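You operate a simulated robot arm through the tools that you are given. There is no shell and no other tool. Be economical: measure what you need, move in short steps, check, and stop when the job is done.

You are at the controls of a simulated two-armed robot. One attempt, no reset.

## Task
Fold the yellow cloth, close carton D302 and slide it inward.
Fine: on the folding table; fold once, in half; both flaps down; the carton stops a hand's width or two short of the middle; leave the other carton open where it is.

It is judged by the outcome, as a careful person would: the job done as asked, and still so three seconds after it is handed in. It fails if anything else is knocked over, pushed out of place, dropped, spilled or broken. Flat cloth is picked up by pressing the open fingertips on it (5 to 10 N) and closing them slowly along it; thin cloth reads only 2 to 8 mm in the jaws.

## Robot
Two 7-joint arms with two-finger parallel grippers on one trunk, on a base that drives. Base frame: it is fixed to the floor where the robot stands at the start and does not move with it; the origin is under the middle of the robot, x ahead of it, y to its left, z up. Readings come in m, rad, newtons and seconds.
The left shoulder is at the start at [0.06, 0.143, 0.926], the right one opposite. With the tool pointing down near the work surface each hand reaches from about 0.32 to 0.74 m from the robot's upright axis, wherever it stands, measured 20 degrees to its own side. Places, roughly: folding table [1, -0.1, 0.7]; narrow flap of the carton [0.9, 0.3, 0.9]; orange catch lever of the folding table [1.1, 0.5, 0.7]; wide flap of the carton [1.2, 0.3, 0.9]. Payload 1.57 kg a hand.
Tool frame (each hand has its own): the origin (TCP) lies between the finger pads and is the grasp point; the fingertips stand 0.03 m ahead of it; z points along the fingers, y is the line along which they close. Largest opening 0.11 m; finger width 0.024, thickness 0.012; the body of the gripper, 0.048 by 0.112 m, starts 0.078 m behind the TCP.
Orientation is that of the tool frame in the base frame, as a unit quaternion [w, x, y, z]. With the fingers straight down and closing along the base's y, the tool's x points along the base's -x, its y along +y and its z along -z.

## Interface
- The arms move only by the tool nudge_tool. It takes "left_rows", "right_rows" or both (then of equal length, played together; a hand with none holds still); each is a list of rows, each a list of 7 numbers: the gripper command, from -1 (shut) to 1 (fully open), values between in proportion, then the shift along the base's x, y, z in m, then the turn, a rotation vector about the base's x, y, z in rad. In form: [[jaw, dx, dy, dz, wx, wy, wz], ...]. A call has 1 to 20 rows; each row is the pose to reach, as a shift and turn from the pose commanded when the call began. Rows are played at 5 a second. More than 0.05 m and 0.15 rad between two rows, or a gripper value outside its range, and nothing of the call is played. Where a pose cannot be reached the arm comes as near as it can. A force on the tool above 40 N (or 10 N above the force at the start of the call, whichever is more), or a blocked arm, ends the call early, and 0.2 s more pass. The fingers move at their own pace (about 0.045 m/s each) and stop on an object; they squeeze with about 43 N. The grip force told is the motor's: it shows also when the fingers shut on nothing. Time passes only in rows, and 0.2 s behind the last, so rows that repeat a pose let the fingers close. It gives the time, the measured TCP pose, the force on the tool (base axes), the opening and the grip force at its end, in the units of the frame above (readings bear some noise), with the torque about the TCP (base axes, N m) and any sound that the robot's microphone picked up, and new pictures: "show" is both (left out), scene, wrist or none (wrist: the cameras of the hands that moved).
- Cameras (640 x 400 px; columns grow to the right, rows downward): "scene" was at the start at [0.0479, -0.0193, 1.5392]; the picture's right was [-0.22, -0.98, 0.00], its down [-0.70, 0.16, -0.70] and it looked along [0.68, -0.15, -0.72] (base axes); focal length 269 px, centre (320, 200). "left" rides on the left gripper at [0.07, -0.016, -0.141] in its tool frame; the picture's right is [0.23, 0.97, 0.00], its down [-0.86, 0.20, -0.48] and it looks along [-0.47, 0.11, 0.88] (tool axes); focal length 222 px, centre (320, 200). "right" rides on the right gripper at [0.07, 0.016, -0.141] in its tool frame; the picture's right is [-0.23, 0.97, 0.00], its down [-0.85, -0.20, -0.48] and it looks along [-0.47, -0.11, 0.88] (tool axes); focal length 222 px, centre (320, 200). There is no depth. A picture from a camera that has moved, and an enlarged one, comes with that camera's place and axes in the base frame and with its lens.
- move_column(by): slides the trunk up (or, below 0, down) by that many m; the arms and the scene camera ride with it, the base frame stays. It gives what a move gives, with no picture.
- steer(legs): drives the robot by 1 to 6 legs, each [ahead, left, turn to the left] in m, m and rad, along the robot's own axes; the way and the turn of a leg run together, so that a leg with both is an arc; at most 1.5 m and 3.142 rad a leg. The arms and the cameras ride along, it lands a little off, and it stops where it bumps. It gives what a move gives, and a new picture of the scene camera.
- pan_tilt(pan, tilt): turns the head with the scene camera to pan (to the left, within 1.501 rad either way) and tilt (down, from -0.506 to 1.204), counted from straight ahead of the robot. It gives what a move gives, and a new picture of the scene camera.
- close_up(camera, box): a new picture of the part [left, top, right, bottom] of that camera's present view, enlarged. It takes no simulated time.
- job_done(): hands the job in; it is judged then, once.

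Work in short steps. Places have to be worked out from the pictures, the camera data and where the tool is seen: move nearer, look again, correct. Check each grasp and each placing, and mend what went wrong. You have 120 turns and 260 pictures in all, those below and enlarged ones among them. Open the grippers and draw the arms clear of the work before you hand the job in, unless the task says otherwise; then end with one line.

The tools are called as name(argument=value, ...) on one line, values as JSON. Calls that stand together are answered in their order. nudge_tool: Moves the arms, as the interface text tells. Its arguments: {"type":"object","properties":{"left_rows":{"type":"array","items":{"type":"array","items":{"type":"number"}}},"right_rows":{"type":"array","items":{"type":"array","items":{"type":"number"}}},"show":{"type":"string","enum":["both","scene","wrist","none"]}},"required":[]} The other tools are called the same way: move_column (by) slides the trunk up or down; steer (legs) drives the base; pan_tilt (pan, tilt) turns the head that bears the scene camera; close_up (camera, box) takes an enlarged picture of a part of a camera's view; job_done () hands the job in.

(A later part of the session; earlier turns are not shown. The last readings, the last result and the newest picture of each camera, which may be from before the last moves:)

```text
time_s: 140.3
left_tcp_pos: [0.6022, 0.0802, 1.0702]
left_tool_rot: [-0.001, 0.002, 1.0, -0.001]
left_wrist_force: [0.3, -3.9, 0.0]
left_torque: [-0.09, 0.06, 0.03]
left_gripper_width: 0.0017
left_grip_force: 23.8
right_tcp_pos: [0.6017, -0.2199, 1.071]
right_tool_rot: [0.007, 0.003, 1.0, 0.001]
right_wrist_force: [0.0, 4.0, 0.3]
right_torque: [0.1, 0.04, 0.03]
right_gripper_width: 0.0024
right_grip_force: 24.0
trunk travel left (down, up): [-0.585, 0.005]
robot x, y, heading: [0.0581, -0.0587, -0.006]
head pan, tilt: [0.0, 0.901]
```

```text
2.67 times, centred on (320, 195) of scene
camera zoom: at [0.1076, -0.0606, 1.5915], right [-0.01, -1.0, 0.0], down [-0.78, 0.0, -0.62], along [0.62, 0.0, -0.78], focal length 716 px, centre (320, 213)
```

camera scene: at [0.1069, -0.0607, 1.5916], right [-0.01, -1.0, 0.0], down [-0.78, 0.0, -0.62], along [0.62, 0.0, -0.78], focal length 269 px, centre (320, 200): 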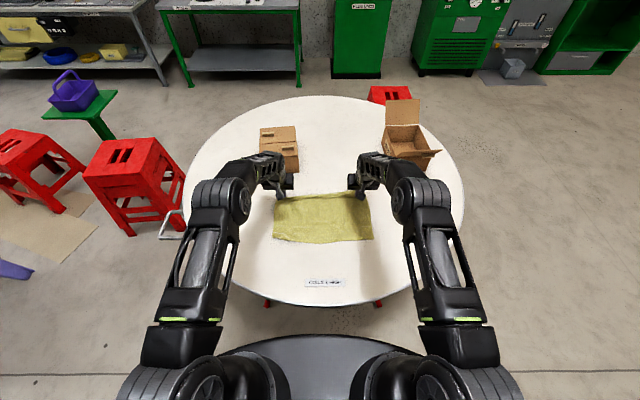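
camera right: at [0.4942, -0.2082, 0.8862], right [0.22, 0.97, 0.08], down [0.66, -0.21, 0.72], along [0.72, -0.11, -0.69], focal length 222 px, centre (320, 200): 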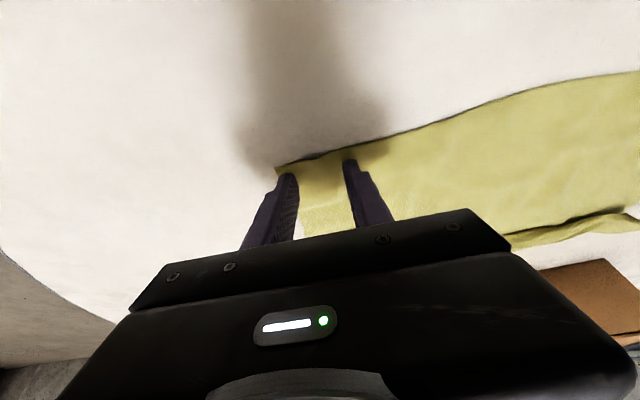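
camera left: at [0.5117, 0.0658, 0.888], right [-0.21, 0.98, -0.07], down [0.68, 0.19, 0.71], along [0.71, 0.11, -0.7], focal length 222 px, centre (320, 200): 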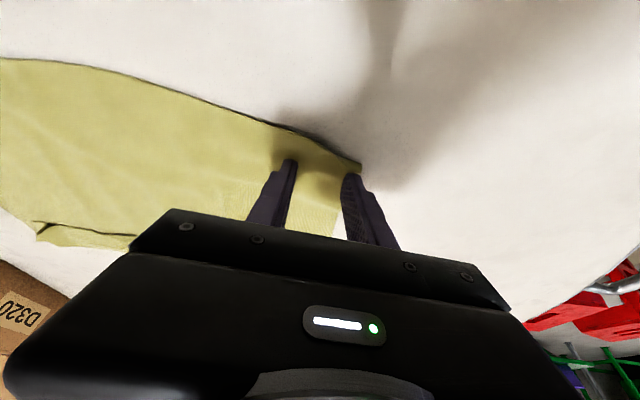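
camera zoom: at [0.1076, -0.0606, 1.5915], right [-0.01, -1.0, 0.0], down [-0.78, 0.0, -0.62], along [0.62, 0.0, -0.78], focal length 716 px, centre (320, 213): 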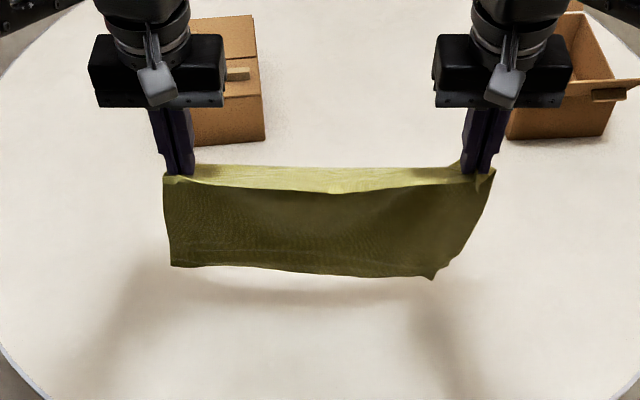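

It hangs clean, hem opened. Now I swing toward me, touch the bottom edge down near x≈0.52 and move away while lowering so the lower half lies flat trailing toward me.

nudge_tool(left_rows=[[-1, -0.025, 0, 0, 0, 0, 0], [-1, -0.05, 0, 0, 0, 0, 0], [-1, -0.08, 0, 0, 0, 0, 0], [-1, -0.08, 0, -0.005, 0, 0, 0], [-1, -0.08, 0, -0.01, 0, 0, 0], [-1, -0.07, 0, -0.025, 0, 0, 0], [-1, -0.05, 0, -0.045, 0, 0, 0], [-1, -0.03, 0, -0.065, 0, 0, 0], [-1, -0.01, 0, -0.085, 0, 0, 0], [-1, 0.01, 0, -0.105, 0, 0, 0], [-1, 0.03, 0, -0.125, 0, 0, 0], [-1, 0.05, 0, -0.14, 0, 0, 0], [-1, 0.07, 0, -0.15, 0, 0, 0], [-1, 0.08, 0, -0.155, 0, 0, 0]], right_rows=[[-1, -0.025, 0, 0, 0, 0, 0], [-1, -0.05, 0, 0, 0, 0, 0], [-1, -0.08, 0, 0, 0, 0, 0], [-1, -0.08, 0, -0.005, 0, 0, 0], [-1, -0.08, 0, -0.01, 0, 0, 0], [-1, -0.07, 0, -0.025, 0, 0, 0], [-1, -0.05, 0, -0.045, 0, 0, 0], [-1, -0.03, 0, -0.065, 0, 0, 0], [-1, -0.01, 0, -0.085, 0, 0, 0], [-1, 0.01, 0, -0.105, 0, 0, 0], [-1, 0.03, 0, -0.125, 0, 0, 0], [-1, 0.05, 0, -0.14, 0, 0, 0], [-1, 0.07, 0, -0.15, 0, 0, 0], [-1, 0.08, 0, -0.155, 0, 0, 0]], show="wrist")

close_up(camera="scene", box=[220, 140, 420, 290])

```text
time_s: 143.3
left_tcp_pos: [0.6793, 0.0814, 0.9169]
left_tool_rot: [-0.001, 0.004, 1.0, 0.0]
left_wrist_force: [-0.5, -5.5, 0.6]
left_torque: [-0.16, 0.03, 0.07]
left_gripper_width: 0.0017
left_grip_force: 24.2
right_tcp_pos: [0.6816, -0.2209, 0.9175]
right_tool_rot: [0.007, 0.003, 1.0, 0.003]
right_wrist_force: [-0.1, 4.6, -1.0]
right_torque: [0.18, 0.03, -0.04]
right_gripper_width: 0.0026
right_grip_force: 24.2
trunk travel left (down, up): [-0.585, 0.005]
robot x, y, heading: [0.063, -0.0568, -0.004]
head pan, tilt: [0.0, 0.901]
camera right: at [0.6091, -0.2047, 1.0583], right [0.23, 0.97, 0.01], down [0.85, -0.21, 0.49], along [0.48, -0.11, -0.87], focal length 222 px, centre (320, 200)
camera left: at [0.6118, 0.0637, 1.0584], right [-0.22, 0.98, 0.0], down [0.86, 0.19, 0.48], along [0.47, 0.11, -0.88], focal length 222 px, centre (320, 200)
```

right: 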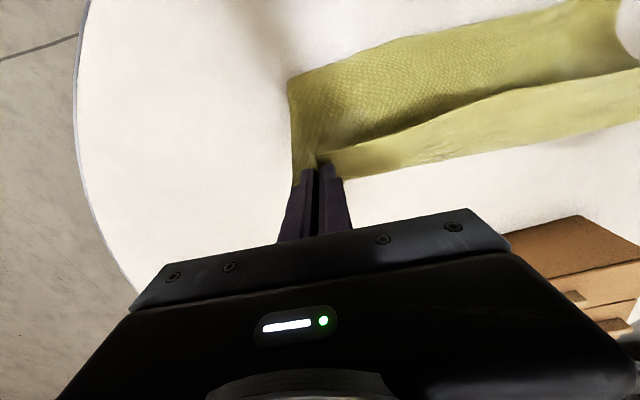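
left: 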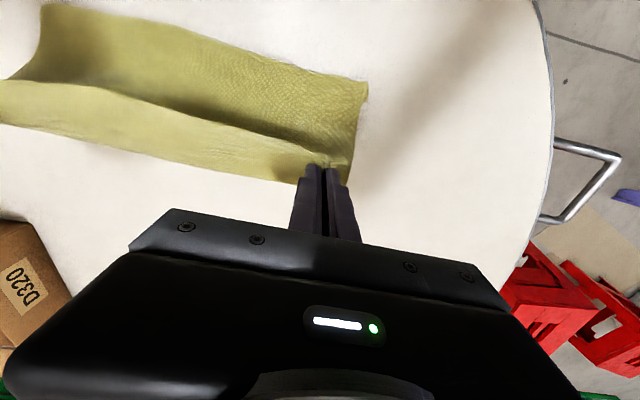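

```text
2.67 times, centred on (320, 215) of scene
camera zoom: at [0.107, -0.0605, 1.5915], right [-0.01, -1.0, 0.0], down [-0.78, 0.0, -0.62], along [0.62, 0.0, -0.78], focal length 716 px, centre (320, 160)
```

zoom: 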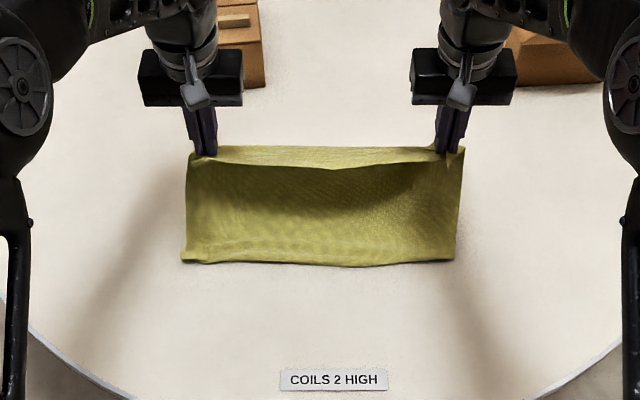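

Excellent: the lower half lies straight with its edge at x≈0.606. I go a bit further, then bring the held edge back over toward me to land on it, checking before release.

nudge_tool(left_rows=[[-1, 0.02, 0, -0.006, 0, 0, 0], [-1, 0.04, 0, -0.012, 0, 0, 0], [-1, 0.055, 0, -0.017, 0, 0, 0], [-1, 0.045, 0, -0.018, 0, 0, 0], [-1, 0.029, 0, -0.021, 0, 0, 0], [-1, 0.012, 0, -0.028, 0, 0, 0], [-1, -0.005, 0, -0.038, 0, 0, 0], [-1, -0.025, 0, -0.054, 0, 0, 0], [-1, -0.044, 0, -0.08, 0, 0, 0], [-1, -0.056, 0, -0.11, 0, 0, 0], [-1, -0.06, 0, -0.122, 0, 0, 0]], right_rows=[[-1, 0.02, 0, -0.006, 0, 0, 0], [-1, 0.04, 0, -0.012, 0, 0, 0], [-1, 0.055, 0, -0.017, 0, 0, 0], [-1, 0.045, 0, -0.018, 0, 0, 0], [-1, 0.029, 0, -0.021, 0, 0, 0], [-1, 0.012, 0, -0.028, 0, 0, 0], [-1, -0.005, 0, -0.038, 0, 0, 0], [-1, -0.025, 0, -0.054, 0, 0, 0], [-1, -0.044, 0, -0.08, 0, 0, 0], [-1, -0.056, 0, -0.11, 0, 0, 0], [-1, -0.06, 0, -0.122, 0, 0, 0]], show="wrist")

close_up(camera="scene", box=[220, 140, 420, 290])

```text
time_s: 145.7
left_tcp_pos: [0.6205, 0.0793, 0.7968]
left_tool_rot: [0.0, 0.003, 1.0, -0.001]
left_wrist_force: [-0.6, -2.8, -0.3]
left_torque: [-0.1, 0.0, 0.01]
left_gripper_width: 0.0016
left_grip_force: 24.0
right_tcp_pos: [0.6202, -0.2192, 0.7946]
right_tool_rot: [0.007, 0.004, 1.0, 0.003]
right_wrist_force: [-0.4, 2.5, -0.1]
right_torque: [0.06, 0.0, -0.02]
right_gripper_width: 0.0026
right_grip_force: 24.0
trunk travel left (down, up): [-0.585, 0.005]
robot x, y, heading: [0.0601, -0.058, -0.008]
head pan, tilt: [0.0, 0.901]
camera right: at [0.5475, -0.2029, 0.9349], right [0.23, 0.97, 0.01], down [0.85, -0.21, 0.49], along [0.48, -0.11, -0.87], focal length 222 px, centre (320, 200)
camera left: at [0.5508, 0.0624, 0.9373], right [-0.22, 0.98, 0.0], down [0.86, 0.19, 0.48], along [0.47, 0.11, -0.88], focal length 222 px, centre (320, 200)
```

right: 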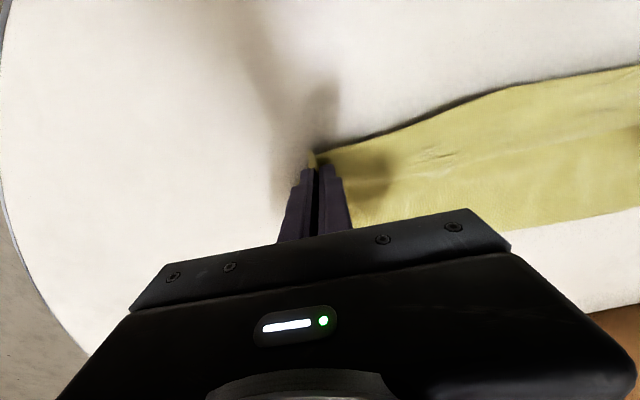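
left: 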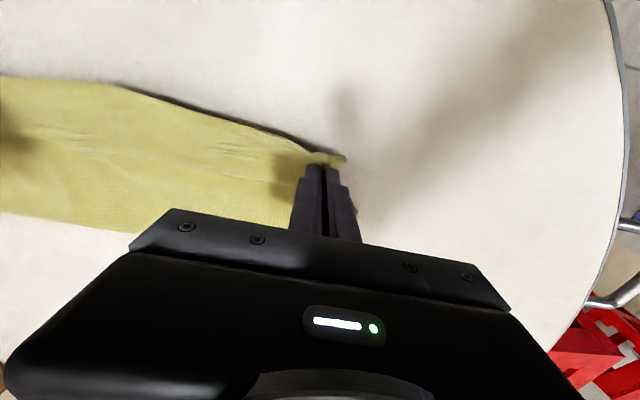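

```text
2.67 times, centred on (320, 215) of scene
camera zoom: at [0.1069, -0.0606, 1.5915], right [-0.01, -1.0, 0.0], down [-0.78, 0.0, -0.62], along [0.62, 0.0, -0.78], focal length 716 px, centre (320, 160)
```

zoom: 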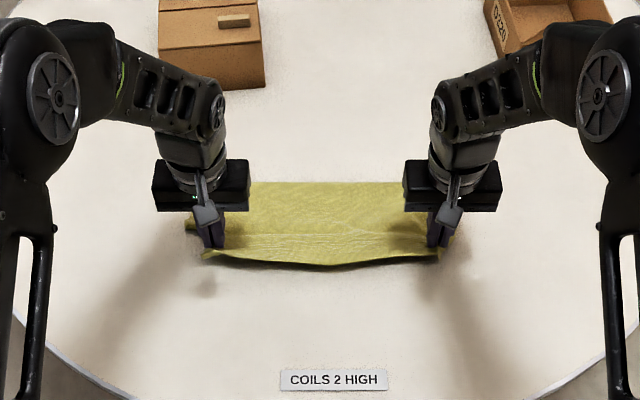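

Edges look together, fold at x≈0.737. I lower the last centimetre, open, and rise straight up.

nudge_tool(left_rows=[[-1, 0, 0, -0.007, 0, 0, 0], [-1, 0, 0, -0.015, 0, 0, 0], [-0.9, 0, 0, -0.016, 0, 0, 0], [-0.7, 0, 0, -0.016, 0, 0, 0], [-0.6, 0, 0, -0.014, 0, 0, 0], [-0.6, 0, 0, 0.01, 0, 0, 0], [-0.6, 0, 0, 0.05, 0, 0, 0], [-0.6, 0, 0.02, 0.09, 0, 0, 0], [-0.6, 0, 0.055, 0.12, 0, 0, 0], [-0.6, 0, 0.09, 0.14, 0, 0, 0], [-0.6, -0.02, 0.12, 0.15, 0, 0, 0]], right_rows=[[-1, 0, 0, -0.007, 0, 0, 0], [-1, 0, 0, -0.014, 0, 0, 0], [-0.9, 0, 0, -0.015, 0, 0, 0], [-0.7, 0, 0, -0.015, 0, 0, 0], [-0.6, 0, 0, -0.013, 0, 0, 0], [-0.6, 0, 0, 0.01, 0, 0, 0], [-0.6, 0, 0, 0.05, 0, 0, 0], [-0.6, 0, -0.02, 0.09, 0, 0, 0], [-0.6, 0, -0.055, 0.12, 0, 0, 0], [-0.6, 0, -0.09, 0.14, 0, 0, 0], [-0.6, -0.02, -0.12, 0.15, 0, 0, 0]], show="none")

close_up(camera="scene", box=[260, 180, 380, 270])

close_up(camera="left", box=[0, 0, 400, 250])

close_up(camera="right", box=[240, 0, 640, 250])

```text
time_s: 148.1
left_tcp_pos: [0.5985, 0.2008, 0.9436]
left_tool_rot: [-0.001, 0.003, 1.0, 0.0]
left_wrist_force: [-0.5, -0.5, -0.2]
left_torque: [0.03, -0.01, -0.03]
left_gripper_width: 0.0218
left_grip_force: 0.0
right_tcp_pos: [0.5992, -0.3414, 0.9485]
right_tool_rot: [0.008, 0.003, 1.0, 0.002]
right_wrist_force: [-0.4, 0.4, 0.1]
right_torque: [-0.01, 0.0, -0.01]
right_gripper_width: 0.0222
right_grip_force: 0.1
trunk travel left (down, up): [-0.585, 0.005]
robot x, y, heading: [0.0619, -0.0613, -0.004]
head pan, tilt: [0.0, 0.901]
```

```text
4.44 times, centred on (320, 225) of scene
camera zoom: at [0.1046, -0.0606, 1.5916], right [-0.01, -1.0, 0.0], down [-0.78, 0.0, -0.62], along [0.62, 0.0, -0.78], focal length 1194 px, centre (320, 89)
```

zoom: 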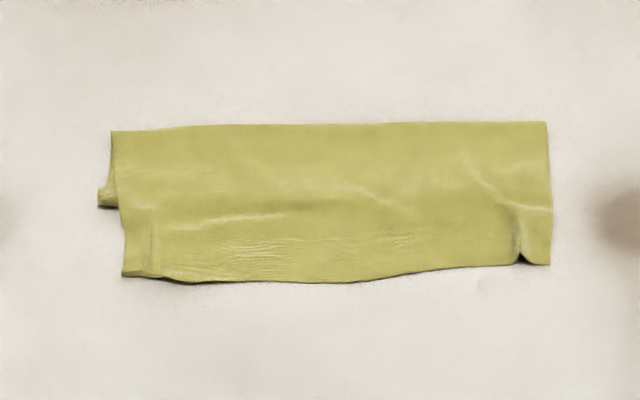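

```text
1.60 times, centred on (200, 125) of left
camera zoom: at [0.5296, 0.1835, 1.0847], right [-0.22, 0.98, 0.0], down [0.86, 0.19, 0.48], along [0.47, 0.11, -0.88], focal length 355 px, centre (512, 320)
```

zoom: 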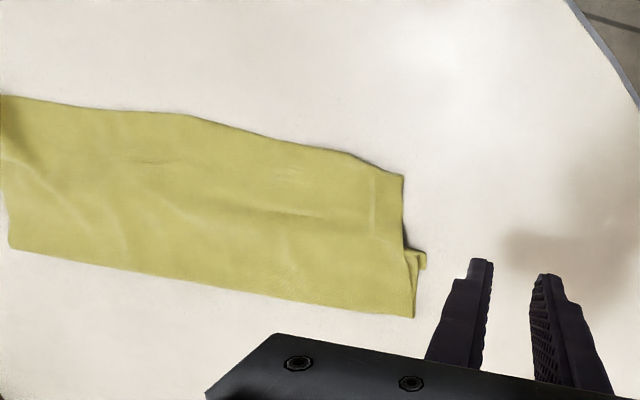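

```text
1.60 times, centred on (440, 125) of right
camera zoom: at [0.5266, -0.3248, 1.0883], right [0.23, 0.97, 0.01], down [0.85, -0.21, 0.49], along [0.48, -0.11, -0.87], focal length 355 px, centre (128, 320)
```

zoom: 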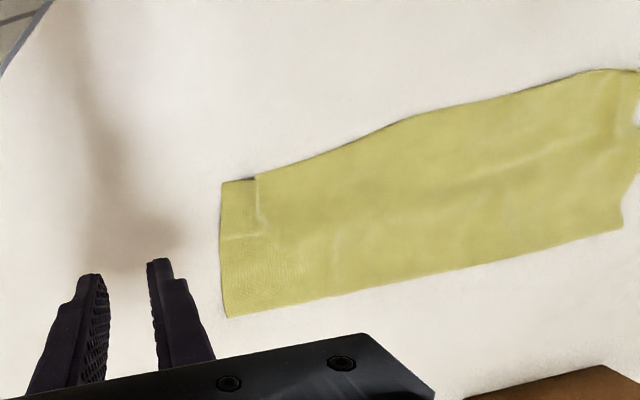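

Very clean overall; only the lower layer's left corner sits back under the top layer. I look at it closely.

close_up(camera="left", box=[215, 95, 295, 205])

close_up(camera="scene", box=[270, 200, 310, 240])

```text
3.64 times, centred on (255, 150) of left
camera zoom: at [0.5296, 0.1835, 1.0847], right [-0.22, 0.98, 0.0], down [0.86, 0.19, 0.48], along [0.47, 0.11, -0.88], focal length 808 px, centre (556, 382)
```

zoom: 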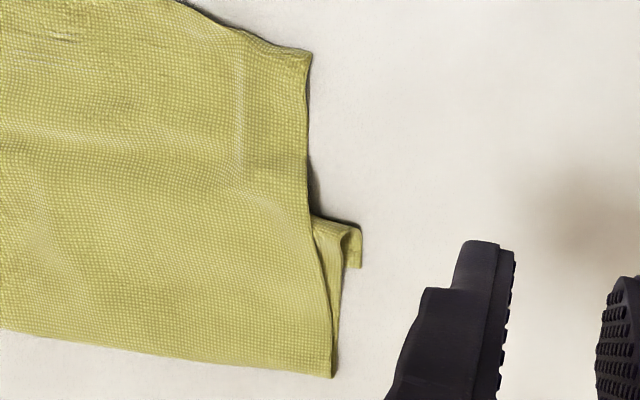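

```text
10.00 times, centred on (290, 220) of scene
camera zoom: at [0.1046, -0.0606, 1.5916], right [-0.01, -1.0, 0.0], down [-0.78, 0.0, -0.62], along [0.62, 0.0, -0.78], focal length 2687 px, centre (620, 0)
```

zoom: 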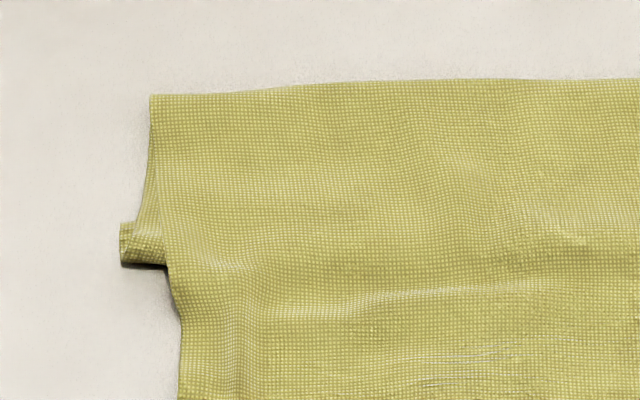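

The lower left corner sits at (0.672, 0.128), ~6 cm behind the top one, protruding 1.5–2 cm at the left side. I'll press that protruding bit with closed left fingertips and drag it toward me. First, approach.

nudge_tool(left_rows=[[-1, 0.03, -0.02, -0.02, 0, 0, 0], [-1, 0.055, -0.045, -0.05, 0, 0, 0], [-1, 0.068, -0.068, -0.085, 0, 0, 0], [-1, 0.069, -0.078, -0.12, 0, 0, 0], [-1, 0.069, -0.078, -0.15, 0, 0, 0], [-1, 0.069, -0.078, -0.165, 0, 0, 0], [-1, 0.069, -0.078, -0.168, 0, 0, 0]], show="wrist")

```text
time_s: 149.7
left_tcp_pos: [0.6691, 0.122, 0.7757]
left_tool_rot: [0.0, 0.003, 1.0, 0.0]
left_wrist_force: [0.1, 0.1, 0.1]
left_torque: [0.01, 0.0, -0.03]
left_gripper_width: 0.0
left_grip_force: 21.4
right_tcp_pos: [0.6014, -0.3415, 0.947]
right_tool_rot: [0.008, 0.002, 1.0, 0.003]
right_wrist_force: [1.2, -0.1, 1.0]
right_torque: [-0.03, 0.0, 0.02]
right_gripper_width: 0.0219
right_grip_force: 0.2
trunk travel left (down, up): [-0.585, 0.005]
robot x, y, heading: [0.0603, -0.0605, -0.001]
head pan, tilt: [0.0, 0.901]
camera left: at [0.5992, 0.1052, 0.9185], right [-0.22, 0.98, 0.0], down [0.86, 0.19, 0.48], along [0.47, 0.11, -0.88], focal length 222 px, centre (320, 200)
```

left: 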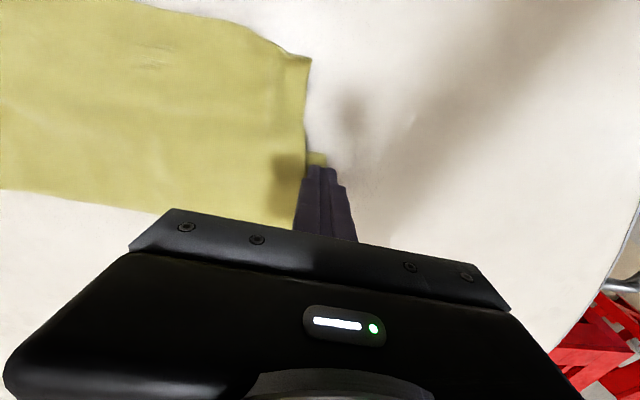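

Fingertips sit on the protruding bit. I press lightly and drag it 5.5 cm toward me.

nudge_tool(left_rows=[[-1, 0, 0, -0.002, 0, 0, 0], [-1, 0, 0, -0.0035, 0, 0, 0], [-1, 0, 0.001, -0.0045, 0, 0, 0], [-1, -0.01, 0.002, -0.0048, 0, 0, 0], [-1, -0.02, 0.003, -0.0048, 0, 0, 0], [-1, -0.03, 0.003, -0.0048, 0, 0, 0], [-1, -0.04, 0.003, -0.0048, 0, 0, 0], [-1, -0.05, 0.003, -0.0048, 0, 0, 0], [-1, -0.058, 0.003, -0.0048, 0, 0, 0]], show="wrist")

close_up(camera="scene", box=[260, 180, 380, 270])

```text
time_s: 151.7
left_tcp_pos: [0.6127, 0.1241, 0.7742]
left_tool_rot: [0.0, 0.002, 1.0, 0.0]
left_wrist_force: [0.1, 0.0, 2.6]
left_torque: [-0.04, -0.04, -0.02]
left_gripper_width: 0.0
left_grip_force: 21.3
right_tcp_pos: [0.6001, -0.3401, 0.9451]
right_tool_rot: [0.007, 0.002, 1.0, 0.003]
right_wrist_force: [0.9, -0.8, 0.2]
right_torque: [-0.01, -0.02, 0.0]
right_gripper_width: 0.0222
right_grip_force: 0.1
trunk travel left (down, up): [-0.585, 0.005]
robot x, y, heading: [0.0613, -0.0591, -0.01]
head pan, tilt: [0.0, 0.901]
camera left: at [0.5428, 0.1088, 0.915], right [-0.22, 0.98, 0.0], down [0.86, 0.19, 0.48], along [0.47, 0.11, -0.88], focal length 222 px, centre (320, 200)
```

left: 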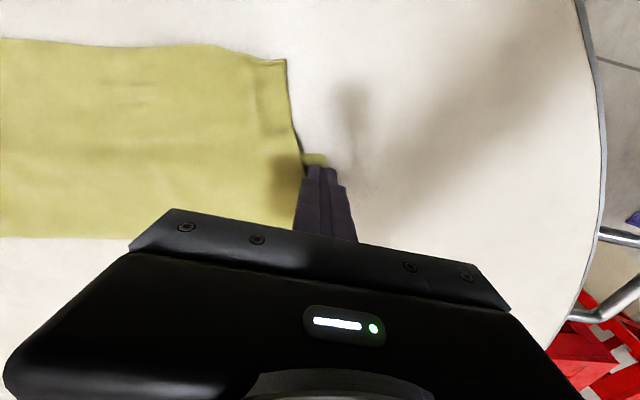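

```text
4.44 times, centred on (320, 225) of scene
camera zoom: at [0.1067, -0.0606, 1.5915], right [-0.01, -1.0, 0.0], down [-0.78, 0.0, -0.62], along [0.62, 0.0, -0.78], focal length 1194 px, centre (320, 89)
```

zoom: 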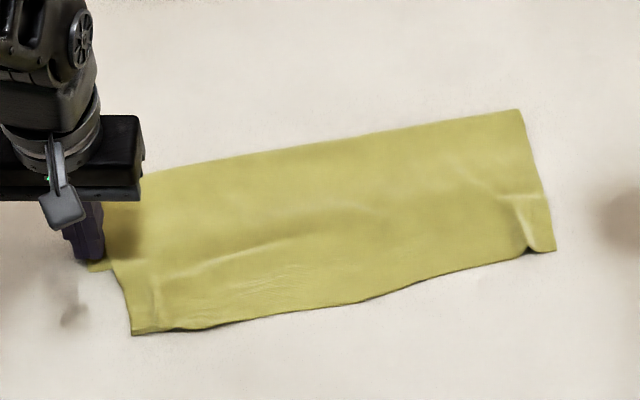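

Both layers moved together, so the top one must be held up. I retreat the left hand and bring the right hand over the upper left corner (0.536, 0.085) to lift just that.

nudge_tool(left_rows=[[-1, 0, 0, 0.03, 0, 0, 0], [-1, 0, 0.02, 0.065, 0, 0, 0], [-1, 0, 0.05, 0.1, 0, 0, 0], [-1, 0, 0.085, 0.13, 0, 0, 0], [-1, 0, 0.12, 0.15, 0, 0, 0], [-1, 0, 0.15, 0.15, 0, 0, 0], [-1, 0, 0.16, 0.15, 0, 0, 0], [-1, 0, 0.16, 0.15, 0, 0, 0], [-1, 0, 0.16, 0.15, 0, 0, 0], [-1, 0, 0.16, 0.15, 0, 0, 0], [-1, 0, 0.16, 0.15, 0, 0, 0]], right_rows=[[-0.3, 0, 0.04, 0, 0, 0, 0], [-0.3, -0.005, 0.085, 0, 0, -0.03, 0], [-0.3, -0.01, 0.13, 0, 0, -0.06, 0], [-0.3, -0.015, 0.175, 0, 0, -0.09, 0], [-0.3, -0.02, 0.22, 0, 0, -0.12, 0], [-0.3, -0.025, 0.265, 0, 0, -0.15, 0], [-0.3, -0.03, 0.31, -0.01, 0, -0.18, 0], [-0.3, -0.035, 0.35, -0.03, 0, -0.21, 0], [-0.3, -0.04, 0.38, -0.06, 0, -0.25, 0], [-0.3, -0.045, 0.395, -0.09, 0, -0.3, 0], [-0.3, -0.047, 0.395, -0.13, 0, -0.3, 0]], show="wrist")

```text
time_s: 154.1
left_tcp_pos: [0.6125, 0.2862, 0.9216]
left_tool_rot: [-0.001, 0.002, 1.0, 0.001]
left_wrist_force: [0.0, 0.7, 0.2]
left_torque: [0.01, 0.03, 0.01]
left_gripper_width: 0.0003
left_grip_force: 21.1
right_tcp_pos: [0.5549, 0.0578, 0.8134]
right_tool_rot: [0.157, 0.002, 0.988, 0.003]
right_wrist_force: [0.5, 0.3, -0.7]
right_torque: [0.02, -0.03, -0.01]
right_gripper_width: 0.0385
right_grip_force: 0.0
trunk travel left (down, up): [-0.585, 0.005]
robot x, y, heading: [0.0626, -0.0596, -0.006]
head pan, tilt: [0.0, 0.901]
camera right: at [0.4441, 0.0736, 0.9275], right [0.22, 0.97, 0.08], down [0.66, -0.21, 0.72], along [0.71, -0.11, -0.69], focal length 222 px, centre (320, 200)
camera left: at [0.543, 0.269, 1.0633], right [-0.22, 0.98, 0.0], down [0.86, 0.19, 0.48], along [0.47, 0.11, -0.88], focal length 222 px, centre (320, 200)
```

right: 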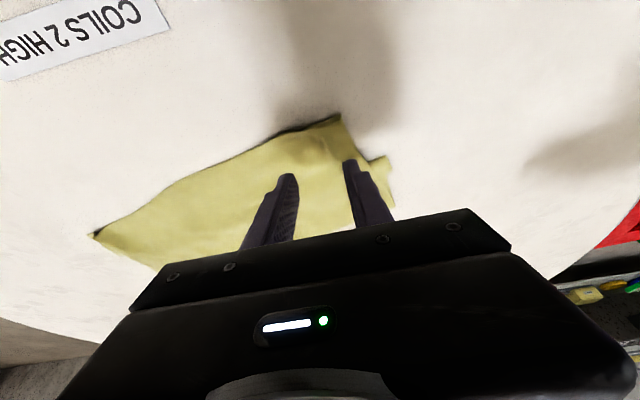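
left: 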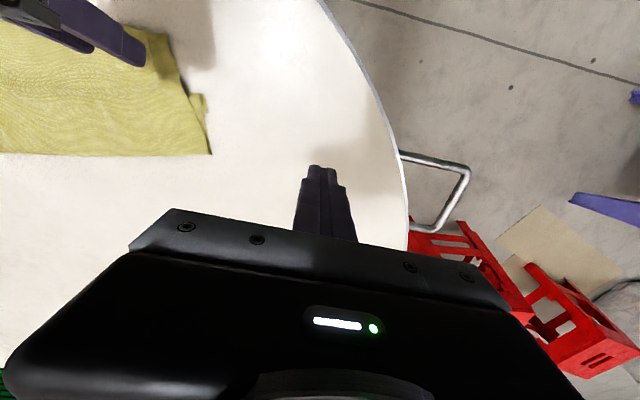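

Upper corner at (0.537, 0.084). I trim 7 mm back and lower to contact.

nudge_tool(right_rows=[[-0.3, -0.007, 0, -0.02, 0, 0, 0], [-0.3, -0.007, 0, -0.033, 0, 0, 0], [-0.3, -0.007, 0, -0.0375, 0, 0, 0], [-0.3, -0.007, 0, -0.039, 0, 0, 0], [-0.3, -0.007, 0, -0.0402, 0, 0, 0]], show="none")

```text
time_s: 155.3
left_tcp_pos: [0.6117, 0.2859, 0.9213]
left_tool_rot: [0.0, 0.003, 1.0, 0.0]
left_wrist_force: [-0.5, -0.2, 0.2]
left_torque: [-0.04, -0.01, 0.03]
left_gripper_width: 0.0
left_grip_force: 21.3
right_tcp_pos: [0.5476, 0.0542, 0.775]
right_tool_rot: [0.156, 0.003, 0.988, 0.003]
right_wrist_force: [0.6, 0.0, -0.4]
right_torque: [-0.01, -0.01, 0.02]
right_gripper_width: 0.0382
right_grip_force: 0.1
trunk travel left (down, up): [-0.585, 0.005]
robot x, y, heading: [0.0617, -0.0607, -0.005]
head pan, tilt: [0.0, 0.901]
```

nudge_tool(right_rows=[[-0.3, 0, 0, -0.001, 0, 0, 0], [-0.3, 0, 0, -0.0019, 0, 0, 0], [-0.4, 0, 0, -0.0019, 0, 0, 0], [-0.5, 0, 0, -0.0019, 0, 0, 0], [-0.6, 0, 0, -0.0019, 0, 0, 0], [-0.7, 0, 0, -0.0019, 0, 0, 0], [-0.8, 0, 0, -0.0019, 0, 0, 0], [-0.9, 0, 0, -0.0019, 0, 0, 0], [-1, 0, 0, -0.0019, 0, 0, 0], [-1, 0, 0, -0.0019, 0, 0, 0], [-1, 0, 0, -0.0019, 0, 0, 0]], show="none")

```text
time_s: 157.7
left_tcp_pos: [0.6112, 0.2845, 0.922]
left_tool_rot: [0.0, 0.003, 1.0, 0.0]
left_wrist_force: [-0.6, 0.4, 0.1]
left_torque: [-0.01, 0.03, 0.0]
left_gripper_width: 0.0
left_grip_force: 21.5
right_tcp_pos: [0.5476, 0.054, 0.773]
right_tool_rot: [0.158, 0.003, 0.987, 0.002]
right_wrist_force: [0.4, 0.0, 10.5]
right_torque: [0.01, -0.01, -0.01]
right_gripper_width: 0.0034
right_grip_force: 24.7
trunk travel left (down, up): [-0.585, 0.005]
robot x, y, heading: [0.0644, -0.0563, -0.01]
head pan, tilt: [0.0, 0.901]
```

Gripped (3.4 mm). I lift and peel the corner up and to the right to expose the lower layer.

nudge_tool(right_rows=[[-1, 0.0, 0, 0.03, 0, 0, 0], [-1, 0.015, -0.01, 0.06, 0, 0, 0], [-1, 0.045, -0.03, 0.085, 0, 0, 0], [-1, 0.08, -0.045, 0.1, 0, 0, 0], [-1, 0.11, -0.06, 0.105, 0, 0, 0]], show="none")

close_up(camera="scene", box=[260, 180, 380, 270])

close_up(camera="left", box=[0, 0, 280, 175])

```text
time_s: 158.9
left_tcp_pos: [0.612, 0.285, 0.9203]
left_tool_rot: [0.0, 0.003, 1.0, 0.0]
left_wrist_force: [-0.4, -0.1, -0.8]
left_torque: [-0.01, 0.01, 0.03]
left_gripper_width: 0.0
left_grip_force: 21.5
right_tcp_pos: [0.6564, -0.0075, 0.8757]
right_tool_rot: [0.155, 0.003, 0.988, 0.002]
right_wrist_force: [-0.8, -0.5, 0.2]
right_torque: [-0.01, 0.04, -0.01]
right_gripper_width: 0.0032
right_grip_force: 24.3
trunk travel left (down, up): [-0.585, 0.005]
robot x, y, heading: [0.0632, -0.0583, -0.006]
head pan, tilt: [0.0, 0.901]
```

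```text
4.44 times, centred on (320, 225) of scene
camera zoom: at [0.1076, -0.061, 1.5915], right [-0.01, -1.0, 0.0], down [-0.78, 0.0, -0.62], along [0.62, 0.0, -0.78], focal length 1194 px, centre (320, 89)
```

zoom: 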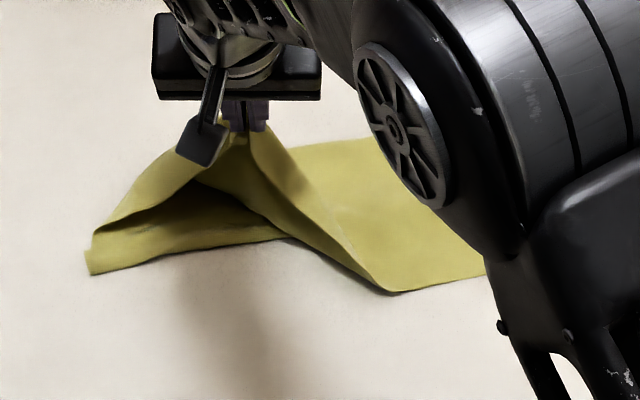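

```text
2.29 times, centred on (140, 88) of left
camera zoom: at [0.5431, 0.2684, 1.0634], right [-0.22, 0.98, 0.0], down [0.86, 0.19, 0.48], along [0.47, 0.11, -0.88], focal length 508 px, centre (731, 457)
```

zoom: 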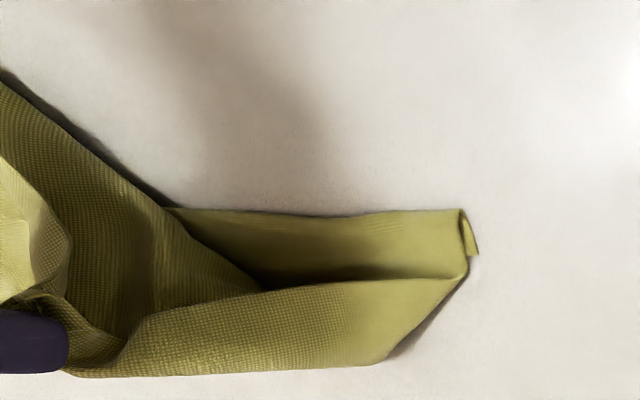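

The lower layer is exposed with its rolled edge. I peel the top further away to see the hem's free edge.

nudge_tool(right_rows=[[-1, 0.03, 0.005, 0.0, 0, 0, 0], [-1, 0.06, 0.01, -0.01, 0, 0, 0], [-1, 0.09, 0.015, -0.02, 0, 0, 0], [-1, 0.12, 0.02, -0.03, 0, 0, 0], [-1, 0.14, 0.025, -0.04, 0, 0, 0]], show="none")

close_up(camera="scene", box=[260, 170, 380, 260])

close_up(camera="left", box=[0, 20, 280, 195])

```text
time_s: 160.1
left_tcp_pos: [0.6112, 0.2854, 0.9226]
left_tool_rot: [0.0, 0.002, 1.0, 0.0]
left_wrist_force: [-0.1, 0.1, 0.5]
left_torque: [0.02, -0.01, 0.01]
left_gripper_width: 0.0
left_grip_force: 21.3
right_tcp_pos: [0.7764, 0.0153, 0.8406]
right_tool_rot: [0.156, 0.001, 0.988, 0.004]
right_wrist_force: [0.7, -0.3, -0.1]
right_torque: [0.0, -0.01, -0.03]
right_gripper_width: 0.0032
right_grip_force: 24.4
right hand out of reach, approached as far as the arm can: row 5
trunk travel left (down, up): [-0.585, 0.005]
robot x, y, heading: [0.0608, -0.0616, -0.007]
head pan, tilt: [0.0, 0.901]
```

```text
4.44 times, centred on (320, 215) of scene
camera zoom: at [0.1061, -0.0604, 1.5916], right [-0.01, -1.0, 0.0], down [-0.78, 0.0, -0.62], along [0.62, 0.0, -0.78], focal length 1194 px, centre (320, 133)
```

zoom: 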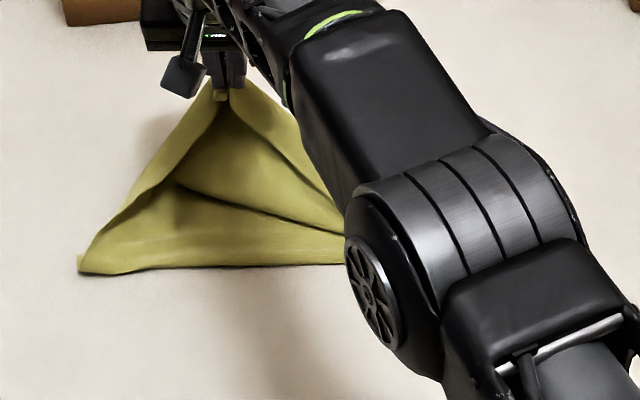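

```text
2.29 times, centred on (140, 108) of left
camera zoom: at [0.542, 0.2689, 1.0639], right [-0.22, 0.98, 0.0], down [0.86, 0.19, 0.48], along [0.47, 0.11, -0.88], focal length 508 px, centre (731, 411)
```

zoom: 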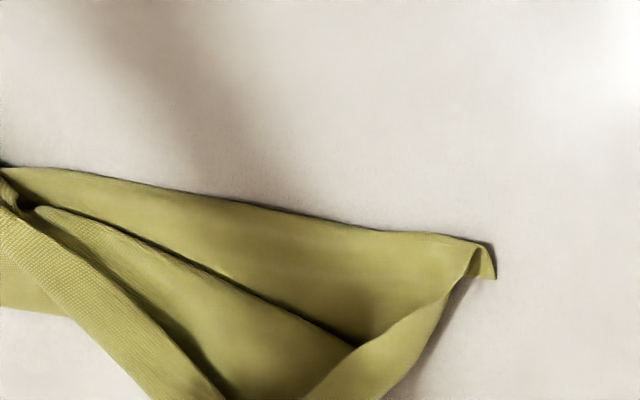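

The hem's free edge is visible; its true corner is the little tab at (0.65, 0.144). Pulling that tab outward and toward me should draw the hem open while the top is held up. I bring the left jaws over the tab.

nudge_tool(left_rows=[[-0.55, 0.01, -0.03, -0.02, 0, 0, 0], [-0.55, 0.02, -0.065, -0.045, 0, 0, 0], [-0.55, 0.03, -0.1, -0.07, 0, 0, 0], [-0.55, 0.036, -0.13, -0.1, 0, 0, 0], [-0.55, 0.036, -0.145, -0.13, 0, 0, 0], [-0.55, 0.036, -0.145, -0.14, 0, 0, 0]], show="none")

close_up(camera="left", box=[200, 80, 440, 230])

```text
time_s: 161.5
left_tcp_pos: [0.6481, 0.1409, 0.7802]
left_tool_rot: [0.0, 0.003, 1.0, -0.001]
left_wrist_force: [0.5, 0.0, -0.1]
left_torque: [0.03, 0.0, 0.01]
left_gripper_width: 0.0248
left_grip_force: 0.1
right_tcp_pos: [0.7773, 0.0158, 0.8414]
right_tool_rot: [0.156, 0.003, 0.988, 0.004]
right_wrist_force: [0.0, 0.5, -0.4]
right_torque: [0.0, -0.01, 0.0]
right_gripper_width: 0.0032
right_grip_force: 24.2
trunk travel left (down, up): [-0.585, 0.005]
robot x, y, heading: [0.0626, -0.0558, -0.005]
head pan, tilt: [0.0, 0.901]
```

```text
2.67 times, centred on (320, 155) of left
camera zoom: at [0.5787, 0.1239, 0.9229], right [-0.22, 0.98, 0.0], down [0.86, 0.19, 0.48], along [0.47, 0.11, -0.88], focal length 592 px, centre (320, 320)
```

zoom: 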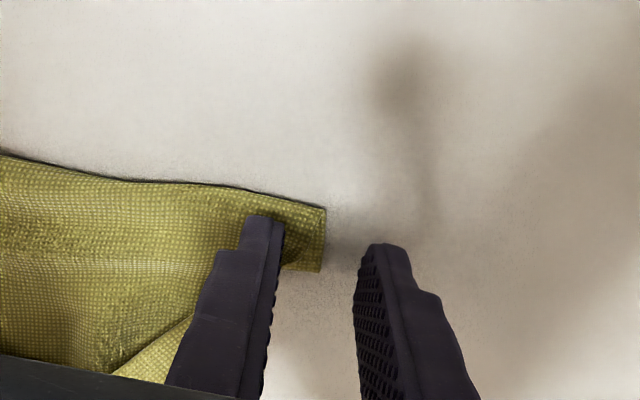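

The tab lies just between the jaws. I shift 6 mm inward, press down and close on it.

nudge_tool(left_rows=[[-0.55, 0.002, -0.006, 0, 0, 0, 0], [-0.55, 0.002, -0.006, -0.004, 0, 0, 0], [-0.55, 0.002, -0.006, -0.006, 0, 0, 0], [-0.55, 0.002, -0.006, -0.0078, 0, 0, 0], [-0.65, 0.002, -0.006, -0.0078, 0, 0, 0], [-0.75, 0.002, -0.006, -0.0078, 0, 0, 0], [-0.85, 0.002, -0.006, -0.0078, 0, 0, 0], [-1, 0.002, -0.006, -0.0078, 0, 0, 0], [-1, 0.002, -0.006, -0.0078, 0, 0, 0], [-1, 0.002, -0.006, -0.0078, 0, 0, 0]], show="none")

```text
time_s: 163.7
left_tcp_pos: [0.6497, 0.1341, 0.775]
left_tool_rot: [0.0, 0.003, 1.0, 0.001]
left_wrist_force: [-1.5, -0.8, 3.3]
left_torque: [0.0, -0.01, 0.02]
left_gripper_width: 0.0019
left_grip_force: 23.4
right_tcp_pos: [0.7771, 0.0161, 0.841]
right_tool_rot: [0.157, 0.003, 0.988, 0.003]
right_wrist_force: [0.8, 0.2, 0.3]
right_torque: [-0.01, -0.01, 0.01]
right_gripper_width: 0.003
right_grip_force: 24.4
trunk travel left (down, up): [-0.585, 0.005]
robot x, y, heading: [0.0635, -0.061, 0.0]
head pan, tilt: [0.0, 0.901]
```

Gripped (1.9 mm). I lift it a little and pull toward me and outward.

nudge_tool(left_rows=[[-1, 0, 0.003, 0.02, 0, 0, 0], [-1, -0.01, 0.006, 0.04, 0, 0, 0], [-1, -0.03, 0.008, 0.045, 0, 0, 0], [-1, -0.05, 0.008, 0.04, 0, 0, 0], [-1, -0.07, 0.008, 0.03, 0, 0, 0], [-1, -0.08, 0.008, 0.02, 0, 0, 0]], show="none")

close_up(camera="scene", box=[250, 170, 390, 270])

close_up(camera="left", box=[0, 20, 340, 230])

```text
time_s: 165.1
left_tcp_pos: [0.5714, 0.1396, 0.7958]
left_tool_rot: [0.004, 0.003, 1.0, -0.001]
left_wrist_force: [14.2, -8.2, 4.0]
left_torque: [-0.28, -0.5, -0.07]
left_gripper_width: 0.0018
left_grip_force: 23.6
right_tcp_pos: [0.7751, 0.0174, 0.8396]
right_tool_rot: [0.154, 0.002, 0.988, 0.004]
right_wrist_force: [-14.0, 8.2, -2.2]
right_torque: [0.28, 0.47, 0.0]
right_gripper_width: 0.0033
right_grip_force: 24.6
trunk travel left (down, up): [-0.585, 0.005]
robot x, y, heading: [0.0637, -0.0566, -0.007]
head pan, tilt: [0.0, 0.901]
```

```text
4.00 times, centred on (320, 220) of scene
camera zoom: at [0.1071, -0.0604, 1.5915], right [-0.01, -1.0, 0.0], down [-0.78, 0.0, -0.62], along [0.62, 0.0, -0.78], focal length 1075 px, centre (320, 120)
```

zoom: 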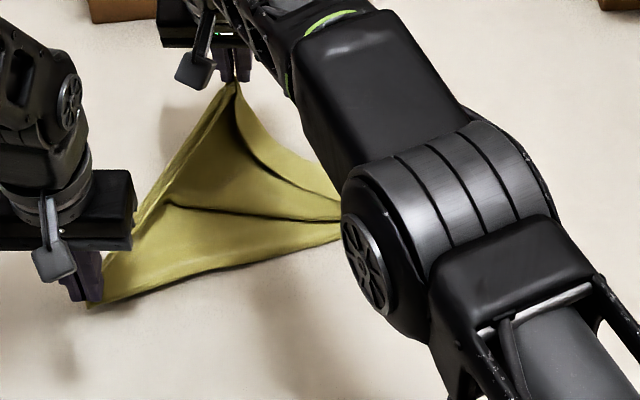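

```text
1.88 times, centred on (170, 125) of left
camera zoom: at [0.5012, 0.1235, 0.936], right [-0.22, 0.98, 0.0], down [0.85, 0.19, 0.48], along [0.47, 0.1, -0.88], focal length 418 px, centre (602, 341)
```

zoom: 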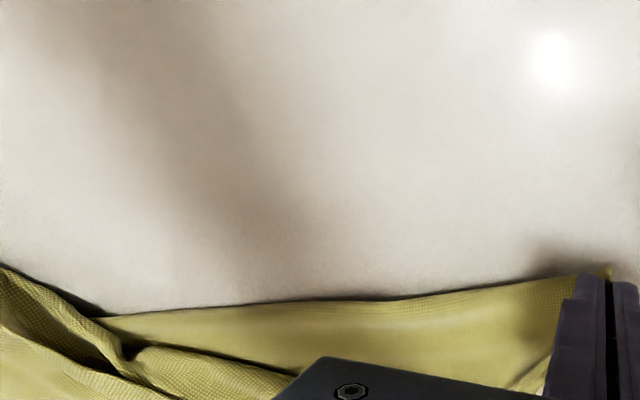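

The left side edge is now taut between both jaws, so I really hold both left corners. I slacken with the right, set the lower corner down at (0.607, 0.13), release it and withdraw the left hand.

nudge_tool(left_rows=[[-1, 0.01, 0, -0.005, 0, 0, 0], [-1, 0.025, -0.003, -0.012, 0, 0, 0], [-1, 0.036, -0.006, -0.019, 0, 0, 0], [-0.8, 0.036, -0.006, -0.02, 0, 0, 0], [-0.6, 0.036, -0.006, -0.019, 0, 0, 0], [-0.6, 0.036, -0.006, 0.0, 0, 0, 0], [-0.6, 0.036, 0.0, 0.04, 0, 0, 0], [-0.6, 0.036, 0.03, 0.075, 0, 0, 0], [-0.6, 0.036, 0.07, 0.1, 0, 0, 0], [-0.6, 0.036, 0.11, 0.12, 0, 0, 0], [-0.6, 0.036, 0.145, 0.14, 0, 0, 0]], right_rows=[[-1, -0.01, 0, 0, 0, 0, 0], [-1, -0.02, 0, 0, 0, 0, 0], [-1, -0.03, 0, 0, 0, 0, 0], [-1, -0.03, 0, 0, 0, 0, 0], [-1, -0.03, 0, 0, 0, 0, 0], [-1, -0.03, 0, 0, 0, 0, 0], [-1, -0.03, 0, 0, 0, 0, 0], [-1, -0.03, 0, 0, 0, 0, 0], [-1, -0.03, 0, 0, 0, 0, 0], [-1, -0.03, 0, 0, 0, 0, 0], [-1, -0.03, 0, 0, 0, 0, 0]], show="none")

close_up(camera="left", box=[0, 20, 340, 230])

```text
time_s: 167.5
left_tcp_pos: [0.604, 0.2874, 0.9312]
left_tool_rot: [-0.001, 0.003, 1.0, 0.0]
left_wrist_force: [-0.2, 0.3, -0.1]
left_torque: [-0.04, 0.01, -0.01]
left_gripper_width: 0.022
left_grip_force: 0.0
right_tcp_pos: [0.7473, 0.016, 0.8443]
right_tool_rot: [0.156, 0.003, 0.988, 0.003]
right_wrist_force: [-0.6, -0.3, 0.3]
right_torque: [0.04, 0.0, -0.03]
right_gripper_width: 0.003
right_grip_force: 23.9
trunk travel left (down, up): [-0.585, 0.005]
robot x, y, heading: [0.0623, -0.0602, -0.004]
head pan, tilt: [0.0, 0.901]
```

```text
1.88 times, centred on (170, 125) of left
camera zoom: at [0.535, 0.2712, 1.0729], right [-0.22, 0.98, 0.0], down [0.86, 0.19, 0.48], along [0.47, 0.11, -0.88], focal length 418 px, centre (602, 341)
```

zoom: 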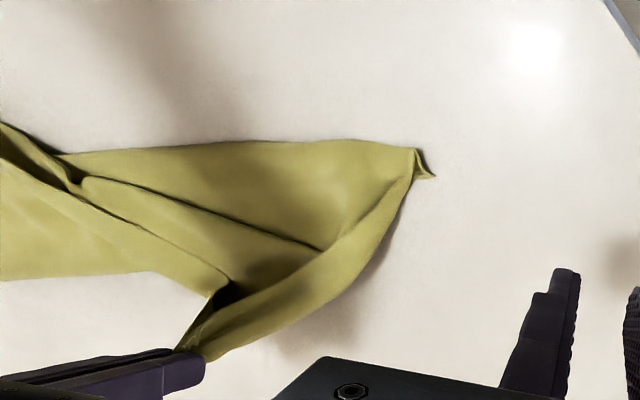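

Now it's clear: no hem — the crease is just the fold line seen from inside, and the lower left corner lies at about (0.595, 0.14). I lay the upper corner back down onto it, release, and rise.

nudge_tool(right_rows=[[-1, -0.02, 0.02, 0.01, 0, 0, 0], [-1, -0.045, 0.04, 0.01, 0, 0, 0], [-1, -0.07, 0.06, 0.0, 0, 0, 0], [-1, -0.09, 0.075, -0.015, 0, 0, 0], [-1, -0.11, 0.083, -0.03, 0, 0, 0], [-1, -0.122, 0.086, -0.045, 0, 0, 0], [-1, -0.128, 0.086, -0.058, 0, 0, 0], [-1, -0.128, 0.086, -0.065, 0, 0, 0], [-0.8, -0.128, 0.086, -0.066, 0, 0, 0], [-0.6, -0.128, 0.086, -0.066, 0, 0, 0], [-0.6, -0.128, 0.086, -0.04, 0, 0, 0], [-0.6, -0.128, 0.086, 0.0, 0, 0, 0], [-0.6, -0.128, 0.07, 0.04, 0, 0, 0], [-0.6, -0.128, 0.04, 0.07, 0, 0, 0], [-0.6, -0.128, 0.0, 0.09, 0, 0, 0], [-0.6, -0.128, -0.04, 0.1, 0, 0, 0], [-0.6, -0.128, -0.085, 0.1, 0, 0, 0], [-0.6, -0.128, -0.13, 0.1, 0, 0, 0], [-0.6, -0.128, -0.175, 0.1, 0, 0, 0], [-0.6, -0.128, -0.22, 0.1, 0, 0, 0]], show="none")

nudge_tool(right_rows=[[-0.6, -0.02, -0.04, 0, 0, 0, 0], [-0.6, -0.04, -0.08, 0, 0, 0, 0], [-0.6, -0.06, -0.12, 0, 0, 0, 0], [-0.6, -0.06, -0.15, 0.02, 0, 0, 0]], show="none")

close_up(camera="scene", box=[250, 170, 390, 270])

close_up(camera="left", box=[0, 20, 340, 230])

```text
time_s: 171.7
left_tcp_pos: [0.6049, 0.2865, 0.9308]
left_tool_rot: [0.0, 0.003, 1.0, 0.001]
left_wrist_force: [-0.2, -0.6, 0.4]
left_torque: [0.03, 0.01, 0.0]
left_gripper_width: 0.022
left_grip_force: 0.0
right_tcp_pos: [0.617, -0.2092, 0.9448]
right_tool_rot: [0.157, 0.004, 0.988, 0.003]
right_wrist_force: [0.3, 0.1, 0.0]
right_torque: [0.0, -0.01, 0.02]
right_gripper_width: 0.0222
right_grip_force: 0.0
trunk travel left (down, up): [-0.585, 0.005]
robot x, y, heading: [0.0631, -0.0563, -0.004]
head pan, tilt: [0.0, 0.901]
```

```text
time_s: 172.7
left_tcp_pos: [0.6055, 0.2867, 0.9306]
left_tool_rot: [0.0, 0.002, 1.0, 0.0]
left_wrist_force: [-0.1, 0.3, -0.3]
left_torque: [-0.02, 0.0, 0.0]
left_gripper_width: 0.0219
left_grip_force: 0.0
right_tcp_pos: [0.5628, -0.3578, 0.9606]
right_tool_rot: [0.157, 0.002, 0.988, 0.003]
right_wrist_force: [-0.3, -0.9, -1.4]
right_torque: [0.02, 0.01, -0.02]
right_gripper_width: 0.022
right_grip_force: 0.0
trunk travel left (down, up): [-0.585, 0.005]
robot x, y, heading: [0.0631, -0.0585, -0.0]
head pan, tilt: [0.0, 0.901]
```

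```text
4.00 times, centred on (320, 220) of scene
camera zoom: at [0.1066, -0.0607, 1.5915], right [-0.01, -1.0, 0.0], down [-0.78, 0.0, -0.62], along [0.62, 0.0, -0.78], focal length 1075 px, centre (320, 120)
```

zoom: 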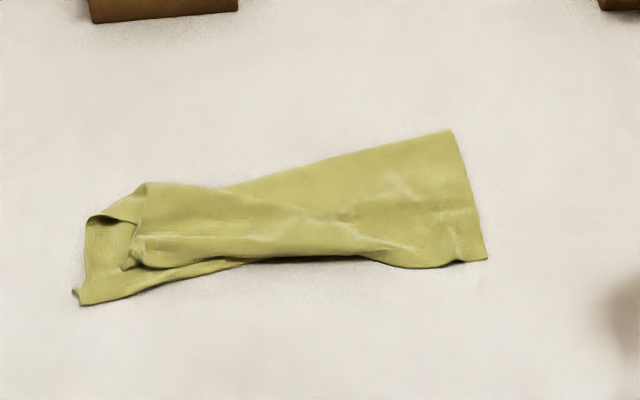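

```text
1.88 times, centred on (170, 125) of left
camera zoom: at [0.535, 0.2704, 1.0727], right [-0.22, 0.98, 0.0], down [0.86, 0.19, 0.48], along [0.47, 0.11, -0.88], focal length 418 px, centre (602, 341)
```

zoom: 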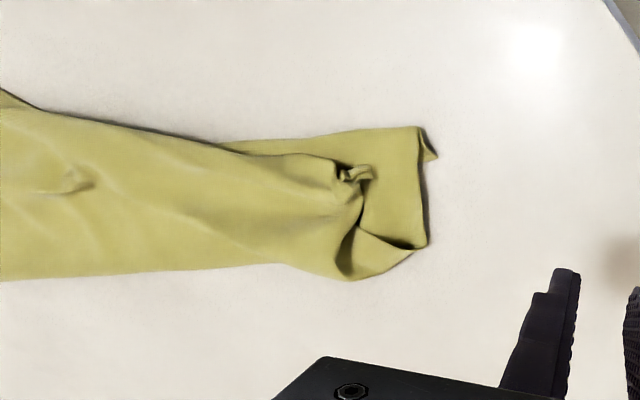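

The upper corner landed short at (0.614, 0.10) while the lower corner is at (0.573, 0.15). Its pinched pleat still stands up, so I take it with the left hand without pressing on the layer beneath.

nudge_tool(left_rows=[[-0.3, 0, -0.04, -0.01, 0, 0, 0], [-0.3, 0.003, -0.085, -0.025, 0, 0, 0], [-0.3, 0.006, -0.13, -0.04, 0, 0, 0], [-0.3, 0.0095, -0.165, -0.07, 0, 0, 0], [-0.3, 0.0095, -0.187, -0.105, 0, 0, 0], [-0.3, 0.0095, -0.187, -0.135, 0, 0, 0], [-0.3, 0.0095, -0.187, -0.149, 0, 0, 0], [-0.3, 0.0095, -0.187, -0.152, 0, 0, 0], [-0.3, 0.0095, -0.187, -0.152, 0, 0, 0]], show="none")

close_up(camera="left", box=[200, 80, 440, 230])

```text
time_s: 174.7
left_tcp_pos: [0.6152, 0.0997, 0.7842]
left_tool_rot: [0.001, 0.003, 1.0, 0.001]
left_wrist_force: [0.2, 0.0, 0.1]
left_torque: [0.0, 0.01, 0.02]
left_gripper_width: 0.0384
left_grip_force: 0.1
right_tcp_pos: [0.5627, -0.3575, 0.9625]
right_tool_rot: [0.157, 0.002, 0.988, 0.004]
right_wrist_force: [-0.1, 0.1, 0.2]
right_torque: [-0.01, 0.01, -0.01]
right_gripper_width: 0.0218
right_grip_force: 0.0
trunk travel left (down, up): [-0.585, 0.005]
robot x, y, heading: [0.0597, -0.0583, -0.0]
head pan, tilt: [0.0, 0.901]
```

```text
2.67 times, centred on (320, 155) of left
camera zoom: at [0.5454, 0.0828, 0.9261], right [-0.22, 0.98, 0.0], down [0.86, 0.19, 0.48], along [0.47, 0.11, -0.88], focal length 592 px, centre (320, 320)
```

zoom: 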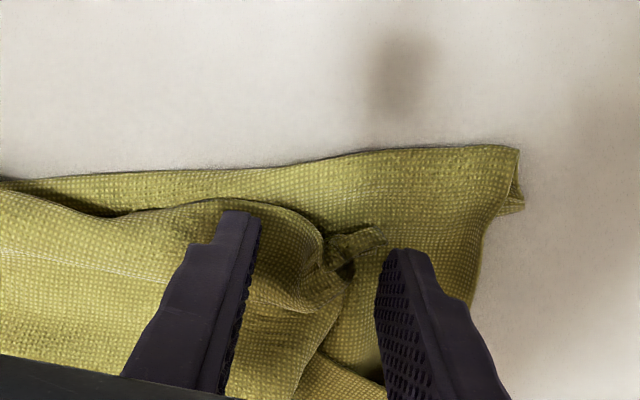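

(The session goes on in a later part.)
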